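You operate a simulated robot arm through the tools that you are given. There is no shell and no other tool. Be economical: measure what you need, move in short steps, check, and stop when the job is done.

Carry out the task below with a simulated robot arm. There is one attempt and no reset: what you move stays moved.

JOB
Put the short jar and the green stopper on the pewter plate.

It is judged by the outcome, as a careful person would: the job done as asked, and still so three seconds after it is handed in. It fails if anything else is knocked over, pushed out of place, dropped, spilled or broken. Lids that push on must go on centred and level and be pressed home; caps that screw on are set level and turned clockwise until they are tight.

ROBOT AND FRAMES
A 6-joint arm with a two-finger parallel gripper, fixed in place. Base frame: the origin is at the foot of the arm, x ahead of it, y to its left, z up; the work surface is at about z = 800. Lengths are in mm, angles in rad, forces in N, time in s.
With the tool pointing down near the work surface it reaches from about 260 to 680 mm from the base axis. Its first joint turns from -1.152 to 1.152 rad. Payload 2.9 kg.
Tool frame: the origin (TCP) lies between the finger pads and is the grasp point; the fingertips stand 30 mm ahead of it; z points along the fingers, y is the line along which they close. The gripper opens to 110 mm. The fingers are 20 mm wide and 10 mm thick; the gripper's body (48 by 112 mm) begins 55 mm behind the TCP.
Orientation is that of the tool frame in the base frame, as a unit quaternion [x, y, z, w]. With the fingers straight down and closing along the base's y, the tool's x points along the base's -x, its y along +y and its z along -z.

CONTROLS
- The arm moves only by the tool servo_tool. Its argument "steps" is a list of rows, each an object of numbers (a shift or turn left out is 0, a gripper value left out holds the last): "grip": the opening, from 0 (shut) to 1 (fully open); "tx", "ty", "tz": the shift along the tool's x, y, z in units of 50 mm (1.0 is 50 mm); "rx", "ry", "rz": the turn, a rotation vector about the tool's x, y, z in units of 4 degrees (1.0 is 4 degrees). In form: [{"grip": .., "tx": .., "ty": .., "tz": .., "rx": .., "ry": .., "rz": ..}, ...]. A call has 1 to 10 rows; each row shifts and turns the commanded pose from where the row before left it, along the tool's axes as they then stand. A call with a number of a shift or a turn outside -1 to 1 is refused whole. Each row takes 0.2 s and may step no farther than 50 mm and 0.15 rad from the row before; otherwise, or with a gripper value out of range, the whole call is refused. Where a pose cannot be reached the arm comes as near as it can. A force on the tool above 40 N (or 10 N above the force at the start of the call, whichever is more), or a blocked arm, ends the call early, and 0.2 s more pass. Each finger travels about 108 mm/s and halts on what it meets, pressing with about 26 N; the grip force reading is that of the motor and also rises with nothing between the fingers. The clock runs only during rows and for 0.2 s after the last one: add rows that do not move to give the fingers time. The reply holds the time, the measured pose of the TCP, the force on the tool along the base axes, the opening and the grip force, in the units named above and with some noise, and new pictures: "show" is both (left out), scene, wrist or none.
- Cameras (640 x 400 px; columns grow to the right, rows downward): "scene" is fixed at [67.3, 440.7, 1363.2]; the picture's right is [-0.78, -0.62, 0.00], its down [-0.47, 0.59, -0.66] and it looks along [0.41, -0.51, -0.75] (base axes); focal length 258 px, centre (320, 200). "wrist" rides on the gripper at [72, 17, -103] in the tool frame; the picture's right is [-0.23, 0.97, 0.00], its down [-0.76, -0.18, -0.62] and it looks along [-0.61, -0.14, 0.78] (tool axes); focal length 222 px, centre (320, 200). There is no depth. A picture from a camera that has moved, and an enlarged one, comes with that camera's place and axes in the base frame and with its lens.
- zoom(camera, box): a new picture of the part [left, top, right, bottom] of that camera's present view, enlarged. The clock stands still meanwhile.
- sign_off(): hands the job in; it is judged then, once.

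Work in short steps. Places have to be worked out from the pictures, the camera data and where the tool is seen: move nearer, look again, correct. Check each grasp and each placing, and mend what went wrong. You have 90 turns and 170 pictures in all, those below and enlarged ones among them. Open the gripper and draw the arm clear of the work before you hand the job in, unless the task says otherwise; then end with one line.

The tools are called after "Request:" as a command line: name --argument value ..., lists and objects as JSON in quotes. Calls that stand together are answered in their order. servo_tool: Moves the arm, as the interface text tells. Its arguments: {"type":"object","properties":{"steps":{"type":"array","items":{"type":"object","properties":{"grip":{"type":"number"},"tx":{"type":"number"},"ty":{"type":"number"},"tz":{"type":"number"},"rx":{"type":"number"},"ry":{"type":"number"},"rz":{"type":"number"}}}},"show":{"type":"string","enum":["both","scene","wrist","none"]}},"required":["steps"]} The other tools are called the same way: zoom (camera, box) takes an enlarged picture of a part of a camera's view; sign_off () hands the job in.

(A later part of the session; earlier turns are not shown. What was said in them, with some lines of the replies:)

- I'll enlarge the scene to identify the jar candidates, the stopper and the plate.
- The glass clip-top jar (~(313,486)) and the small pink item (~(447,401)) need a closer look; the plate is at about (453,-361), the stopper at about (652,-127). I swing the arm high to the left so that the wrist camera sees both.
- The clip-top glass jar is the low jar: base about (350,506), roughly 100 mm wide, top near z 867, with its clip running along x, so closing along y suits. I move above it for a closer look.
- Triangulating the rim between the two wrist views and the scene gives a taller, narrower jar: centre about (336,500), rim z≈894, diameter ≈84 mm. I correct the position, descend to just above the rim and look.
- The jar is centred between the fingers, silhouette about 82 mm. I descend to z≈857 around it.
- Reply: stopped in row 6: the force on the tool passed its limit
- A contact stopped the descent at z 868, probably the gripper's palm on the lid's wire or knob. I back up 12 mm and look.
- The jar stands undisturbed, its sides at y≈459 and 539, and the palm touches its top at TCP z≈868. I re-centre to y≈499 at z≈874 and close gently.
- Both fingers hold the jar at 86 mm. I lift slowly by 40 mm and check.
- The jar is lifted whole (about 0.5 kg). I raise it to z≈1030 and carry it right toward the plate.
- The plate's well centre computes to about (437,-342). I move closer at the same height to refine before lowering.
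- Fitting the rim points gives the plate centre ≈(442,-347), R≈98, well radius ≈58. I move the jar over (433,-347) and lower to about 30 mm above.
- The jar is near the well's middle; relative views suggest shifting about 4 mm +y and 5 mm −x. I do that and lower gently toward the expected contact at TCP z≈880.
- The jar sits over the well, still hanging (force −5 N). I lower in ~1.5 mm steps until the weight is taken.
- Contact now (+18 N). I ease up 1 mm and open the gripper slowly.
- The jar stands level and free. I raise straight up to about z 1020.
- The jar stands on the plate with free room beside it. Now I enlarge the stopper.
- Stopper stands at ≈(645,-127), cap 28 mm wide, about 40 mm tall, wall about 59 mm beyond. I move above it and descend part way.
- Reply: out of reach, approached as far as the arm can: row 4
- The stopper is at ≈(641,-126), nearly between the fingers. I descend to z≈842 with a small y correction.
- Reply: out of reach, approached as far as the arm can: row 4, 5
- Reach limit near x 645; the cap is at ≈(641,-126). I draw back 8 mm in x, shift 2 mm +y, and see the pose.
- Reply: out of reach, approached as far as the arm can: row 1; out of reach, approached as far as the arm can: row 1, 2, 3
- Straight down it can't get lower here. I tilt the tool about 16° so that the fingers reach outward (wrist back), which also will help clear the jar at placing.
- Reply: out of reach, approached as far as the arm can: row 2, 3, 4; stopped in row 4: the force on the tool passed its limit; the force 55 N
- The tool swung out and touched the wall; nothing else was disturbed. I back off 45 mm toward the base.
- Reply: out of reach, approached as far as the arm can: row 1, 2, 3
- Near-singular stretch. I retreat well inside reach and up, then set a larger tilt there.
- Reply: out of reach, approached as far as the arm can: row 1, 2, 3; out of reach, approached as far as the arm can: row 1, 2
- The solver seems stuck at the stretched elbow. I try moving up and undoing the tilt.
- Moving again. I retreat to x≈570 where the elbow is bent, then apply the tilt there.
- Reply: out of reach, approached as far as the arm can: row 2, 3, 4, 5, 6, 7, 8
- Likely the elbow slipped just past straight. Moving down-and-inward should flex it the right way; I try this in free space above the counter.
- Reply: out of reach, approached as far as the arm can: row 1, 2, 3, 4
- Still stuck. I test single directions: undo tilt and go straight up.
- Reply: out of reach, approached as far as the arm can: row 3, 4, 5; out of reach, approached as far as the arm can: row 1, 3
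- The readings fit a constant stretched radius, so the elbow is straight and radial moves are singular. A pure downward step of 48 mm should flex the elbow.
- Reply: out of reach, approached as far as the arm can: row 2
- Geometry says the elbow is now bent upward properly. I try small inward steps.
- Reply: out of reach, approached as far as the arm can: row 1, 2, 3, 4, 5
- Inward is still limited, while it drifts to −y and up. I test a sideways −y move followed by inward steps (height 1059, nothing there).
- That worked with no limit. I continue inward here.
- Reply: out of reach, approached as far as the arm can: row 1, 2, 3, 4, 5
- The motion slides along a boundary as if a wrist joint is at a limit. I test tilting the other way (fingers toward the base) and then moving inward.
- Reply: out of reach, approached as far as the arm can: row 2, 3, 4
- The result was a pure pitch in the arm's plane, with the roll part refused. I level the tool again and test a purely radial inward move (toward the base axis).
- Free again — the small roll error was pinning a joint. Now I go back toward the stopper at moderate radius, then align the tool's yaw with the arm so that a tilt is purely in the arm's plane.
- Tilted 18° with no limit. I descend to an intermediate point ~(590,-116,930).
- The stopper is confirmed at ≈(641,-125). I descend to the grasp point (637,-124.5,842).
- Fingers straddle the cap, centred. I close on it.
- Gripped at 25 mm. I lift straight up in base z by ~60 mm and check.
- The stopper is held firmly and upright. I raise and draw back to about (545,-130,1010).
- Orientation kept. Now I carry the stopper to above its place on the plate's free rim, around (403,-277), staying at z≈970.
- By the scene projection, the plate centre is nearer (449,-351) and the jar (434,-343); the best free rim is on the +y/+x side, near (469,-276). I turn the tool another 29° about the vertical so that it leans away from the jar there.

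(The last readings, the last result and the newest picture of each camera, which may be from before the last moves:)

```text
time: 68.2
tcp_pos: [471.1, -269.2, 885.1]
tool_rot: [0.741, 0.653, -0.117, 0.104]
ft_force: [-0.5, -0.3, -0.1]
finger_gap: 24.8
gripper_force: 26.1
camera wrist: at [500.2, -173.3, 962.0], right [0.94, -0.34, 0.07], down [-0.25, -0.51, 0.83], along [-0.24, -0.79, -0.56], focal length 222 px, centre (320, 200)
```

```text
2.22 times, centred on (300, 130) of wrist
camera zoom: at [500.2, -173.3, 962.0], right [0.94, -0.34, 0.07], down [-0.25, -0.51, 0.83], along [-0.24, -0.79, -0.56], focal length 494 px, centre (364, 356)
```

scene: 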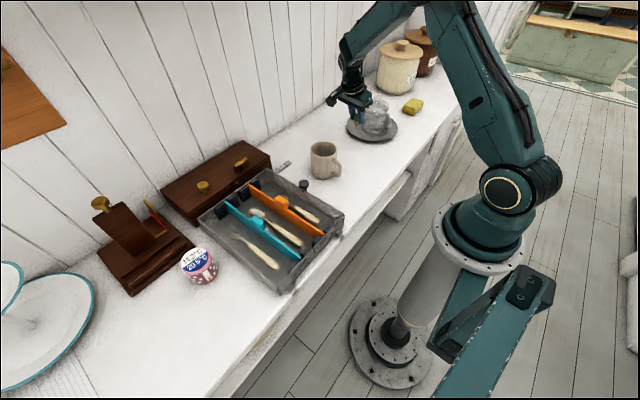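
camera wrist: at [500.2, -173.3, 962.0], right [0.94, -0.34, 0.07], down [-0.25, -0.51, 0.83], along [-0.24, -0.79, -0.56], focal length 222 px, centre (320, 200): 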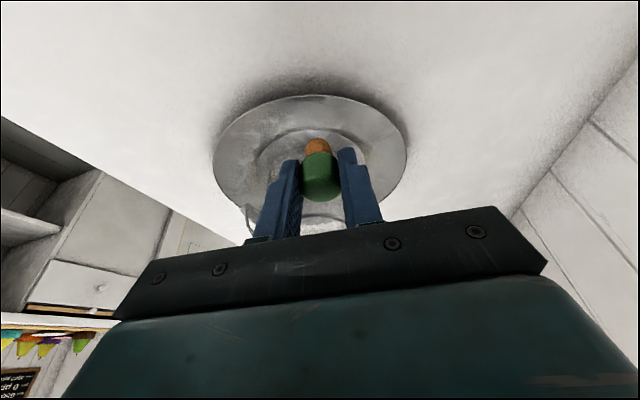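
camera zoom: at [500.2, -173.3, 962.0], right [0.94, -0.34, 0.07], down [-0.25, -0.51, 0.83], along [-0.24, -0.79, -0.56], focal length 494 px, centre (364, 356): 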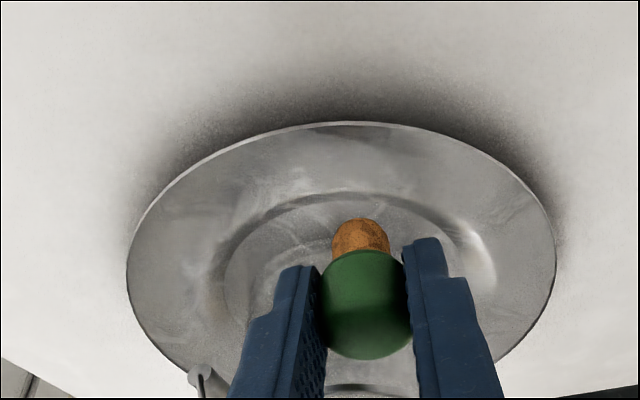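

The stopper will land at about 75 mm from the plate's centre, on the rim clear of the jar. I lower 24 mm, then in fine steps.

Request:
servo_tool --steps '[{"tx": 0.074, "tz": 0.228}, {"tx": 0.074, "tz": 0.228}, {}]' --show "none"

Request:
servo_tool --steps '[{"tx": 0.012, "tz": 0.038}, {"tx": 0.006, "tz": 0.019}, {}]' --show "none"

Request:
zoom --camera "scene" --box '[320, 60, 440, 150]'

```text
time: 69.0
tcp_pos: [471.9, -269.6, 861.0]
tool_rot: [0.741, 0.653, -0.117, 0.105]
ft_force: [-0.2, -0.4, -0.5]
finger_gap: 24.6
gripper_force: 26.1
```

```text
time: 69.8
tcp_pos: [471.5, -269.0, 858.7]
tool_rot: [0.742, 0.652, -0.117, 0.104]
ft_force: [0.5, -0.7, -0.1]
finger_gap: 24.7
gripper_force: 26.3
```

```text
4.44 times, centred on (380, 105) of scene
camera zoom: at [67.3, 440.7, 1363.2], right [-0.78, -0.62, 0.0], down [-0.47, 0.59, -0.66], along [0.41, -0.51, -0.75], focal length 1149 px, centre (53, 622)
```

zoom: 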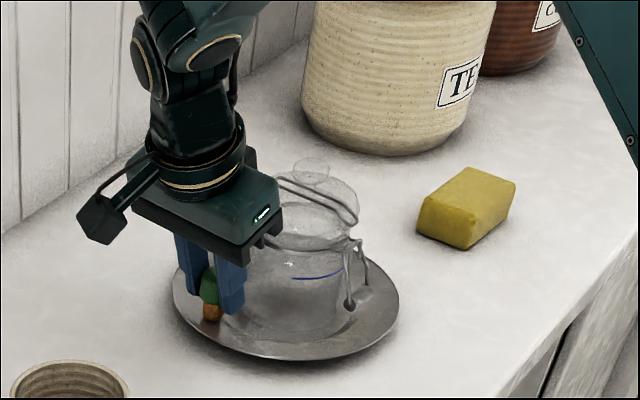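

Request:
servo_tool --steps '[{"tx": 0.009, "tz": 0.028}, {"tx": 0.006, "tz": 0.019}, {}]' --show "none"

Request:
servo_tool --steps '[{"tx": 0.006, "tz": 0.019}, {"tx": 0.006, "tz": 0.019}, {}]' --show "none"

```text
time: 70.6
tcp_pos: [471.9, -270.2, 855.4]
tool_rot: [0.742, 0.652, -0.117, 0.104]
ft_force: [-0.2, 0.5, -0.4]
finger_gap: 24.7
gripper_force: 26.2
```

```text
time: 71.4
tcp_pos: [471.7, -270.4, 853.2]
tool_rot: [0.741, 0.653, -0.117, 0.104]
ft_force: [0.9, -0.2, 1.1]
finger_gap: 24.7
gripper_force: 26.1
```

No contact yet at 853 (stopper base ≈809.7). I continue in 1 mm steps and look.

Request:
servo_tool --steps '[{"tx": 0.006, "tz": 0.019}, {"tx": 0.004, "tz": 0.012}, {}]' --show "none"

Request:
zoom --camera "scene" --box '[350, 105, 390, 145]'

```text
time: 72.2
tcp_pos: [471.4, -270.5, 852.8]
tool_rot: [0.742, 0.652, -0.116, 0.106]
ft_force: [-0.8, -2.8, 10.7]
finger_gap: 24.7
gripper_force: 26.1
```

```text
10.00 times, centred on (370, 125) of scene
camera zoom: at [67.2, 440.7, 1363.2], right [-0.78, -0.62, 0.0], down [-0.47, 0.59, -0.66], along [0.41, -0.51, -0.75], focal length 2585 px, centre (-180, 950)
```

zoom: 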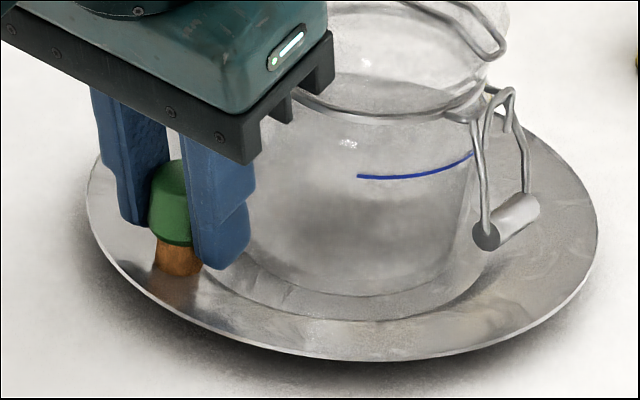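

Contact (11 N), stopper resting on the rim with tilt only slight. I ease 0.5 mm and open gradually to ~50 mm.

Request:
servo_tool --steps '[{"tx": -0.003, "tz": -0.012}, {}, {"grip": 0.26}, {"grip": 0.32}, {"grip": 0.4}, {"grip": 0.5}, {}, {}]'

Request:
zoom --camera "scene" --box '[350, 105, 390, 145]'

Request:
zoom --camera "wrist" --box '[220, 80, 420, 220]'

```text
time: 74.0
tcp_pos: [470.9, -270.7, 853.6]
tool_rot: [0.741, 0.653, -0.117, 0.105]
ft_force: [0.0, 0.6, -0.9]
finger_gap: 54.8
gripper_force: 0.1
camera wrist: at [500.5, -173.7, 930.1], right [0.94, -0.34, 0.07], down [-0.25, -0.5, 0.83], along [-0.24, -0.79, -0.56], focal length 222 px, centre (320, 200)
```

scene: 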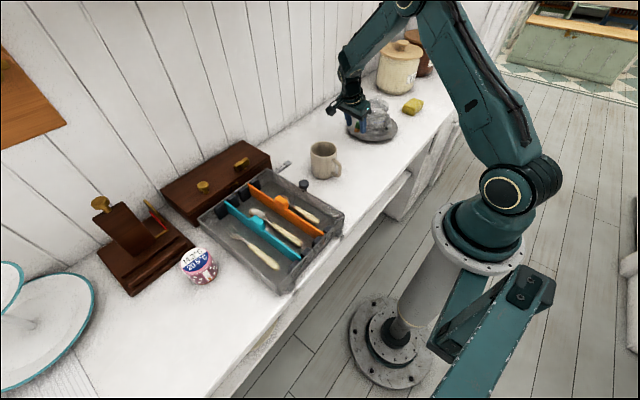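
wrist: 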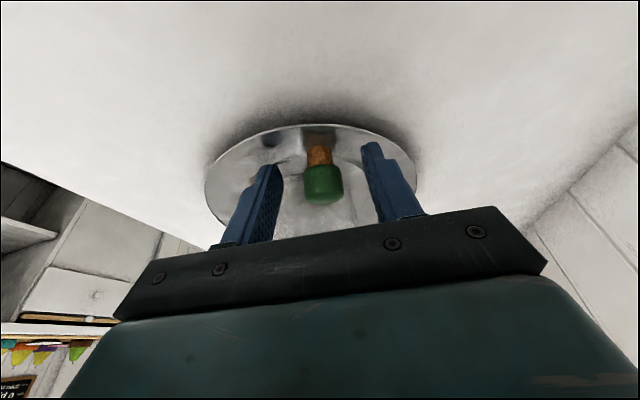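

```text
10.00 times, centred on (370, 125) of scene
camera zoom: at [67.3, 440.7, 1363.2], right [-0.78, -0.62, 0.0], down [-0.47, 0.59, -0.66], along [0.41, -0.51, -0.75], focal length 2585 px, centre (-180, 950)
```

zoom: 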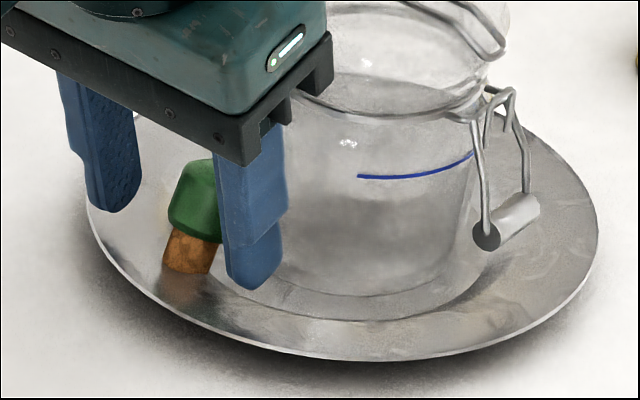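

```text
2.86 times, centred on (320, 150) of wrist
camera zoom: at [500.5, -173.7, 930.1], right [0.94, -0.34, 0.07], down [-0.25, -0.5, 0.83], along [-0.24, -0.79, -0.56], focal length 635 px, centre (320, 343)
```

zoom: 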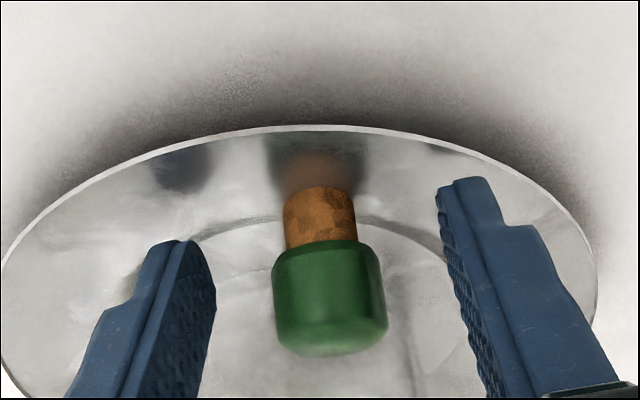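

Released; the stopper stands leaning slightly inward with the rim's slope. I withdraw along the tool axis (up and away from the jar).

Request:
servo_tool --steps '[{"tz": -0.2}, {"tz": -0.4}, {"tz": -0.6}, {"tz": -0.8}, {"tz": -0.8}, {"tx": 0.6}, {"tx": 0.8, "tz": -0.3}, {"tx": 0.6, "tz": -0.4}, {}]'

Request:
zoom --camera "scene" --box '[340, 90, 410, 150]'

```text
time: 76.0
tcp_pos: [489.0, -121.7, 988.5]
tool_rot: [0.742, 0.653, -0.116, 0.104]
ft_force: [0.8, 0.2, -0.3]
finger_gap: 54.8
gripper_force: 0.0
camera wrist: at [518.1, -25.3, 1065.0], right [0.94, -0.34, 0.07], down [-0.25, -0.5, 0.83], along [-0.24, -0.79, -0.56], focal length 222 px, centre (320, 200)
```

scene: 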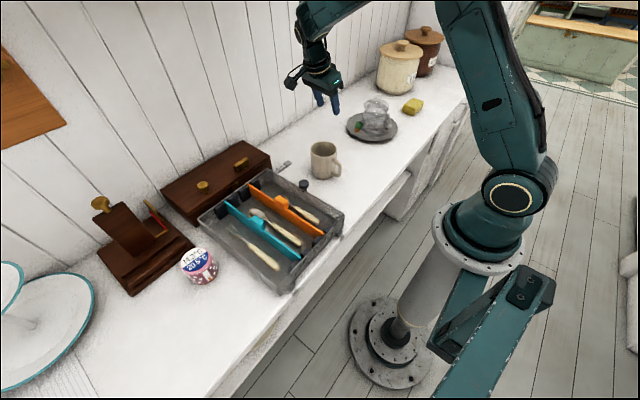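
wrist: 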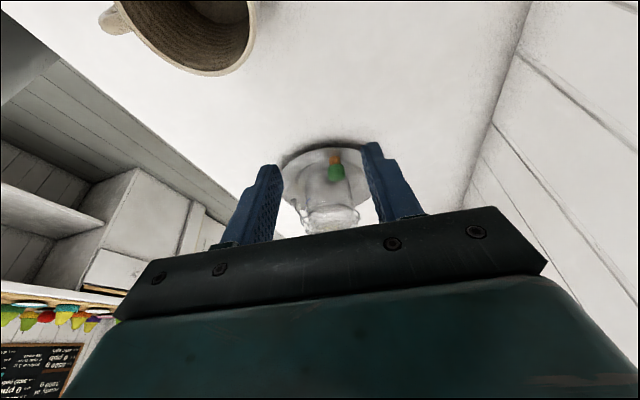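

```text
6.67 times, centred on (375, 120) of scene
camera zoom: at [67.3, 440.7, 1363.2], right [-0.78, -0.62, 0.0], down [-0.47, 0.59, -0.66], along [0.41, -0.51, -0.75], focal length 1723 px, centre (-47, 733)
```

zoom: 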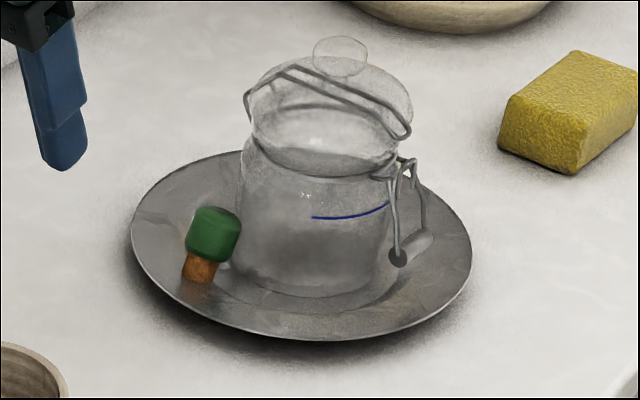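

Both are on the plate. I raise the arm, open fully, wait, and check that the stopper stays put.

Request:
servo_tool --steps '[{"tz": -0.6, "grip": 0.8}, {"tz": -0.6, "grip": 1.0}, {}, {}, {}, {}, {}, {}, {}, {}]'

Request:
zoom --camera "scene" --box '[340, 90, 410, 150]'

```text
time: 78.2
tcp_pos: [492.9, -103.7, 1045.1]
tool_rot: [0.741, 0.653, -0.116, 0.105]
ft_force: [0.2, 0.2, -0.3]
finger_gap: 110.1
gripper_force: 0.1
camera wrist: at [521.0, -7.0, 1122.1], right [0.94, -0.34, 0.07], down [-0.25, -0.51, 0.83], along [-0.24, -0.79, -0.56], focal length 222 px, centre (320, 200)
```

scene: 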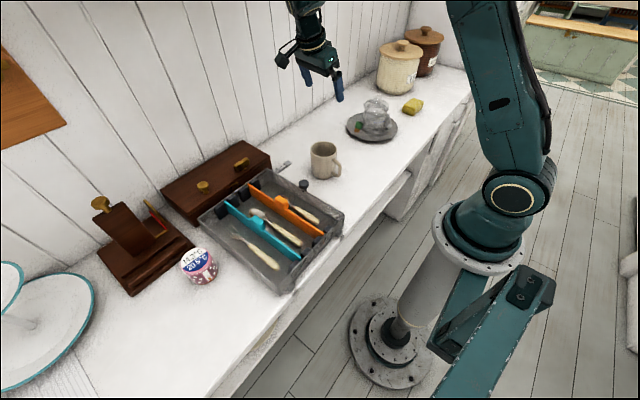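
wrist: 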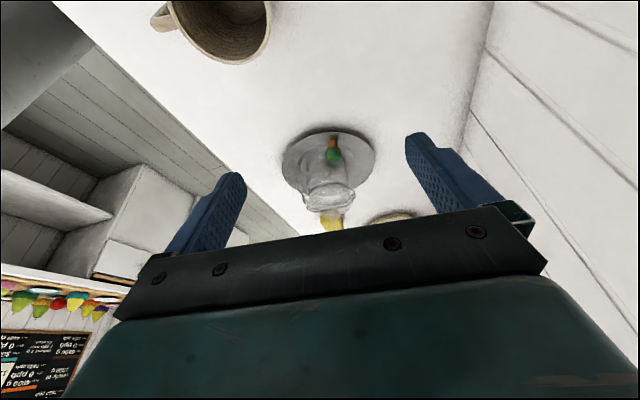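

```text
6.67 times, centred on (375, 120) of scene
camera zoom: at [67.3, 440.7, 1363.2], right [-0.78, -0.62, 0.0], down [-0.47, 0.59, -0.66], along [0.41, -0.51, -0.75], focal length 1723 px, centre (-47, 733)
```

zoom: 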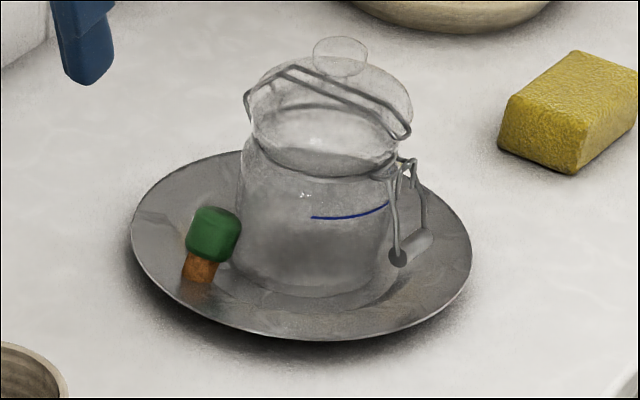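

The stopper and jar haven't moved over two seconds, everything else is in place, and the arm is clear with the gripper open. I hand in.

Request:
sign_off

```text
The job is handed in.
```

The glass clip-top jar, which I took to be the short jar, and the green stopper are both on the pewter plate; the stopper stands on the sloped rim, leaning slightly inward.
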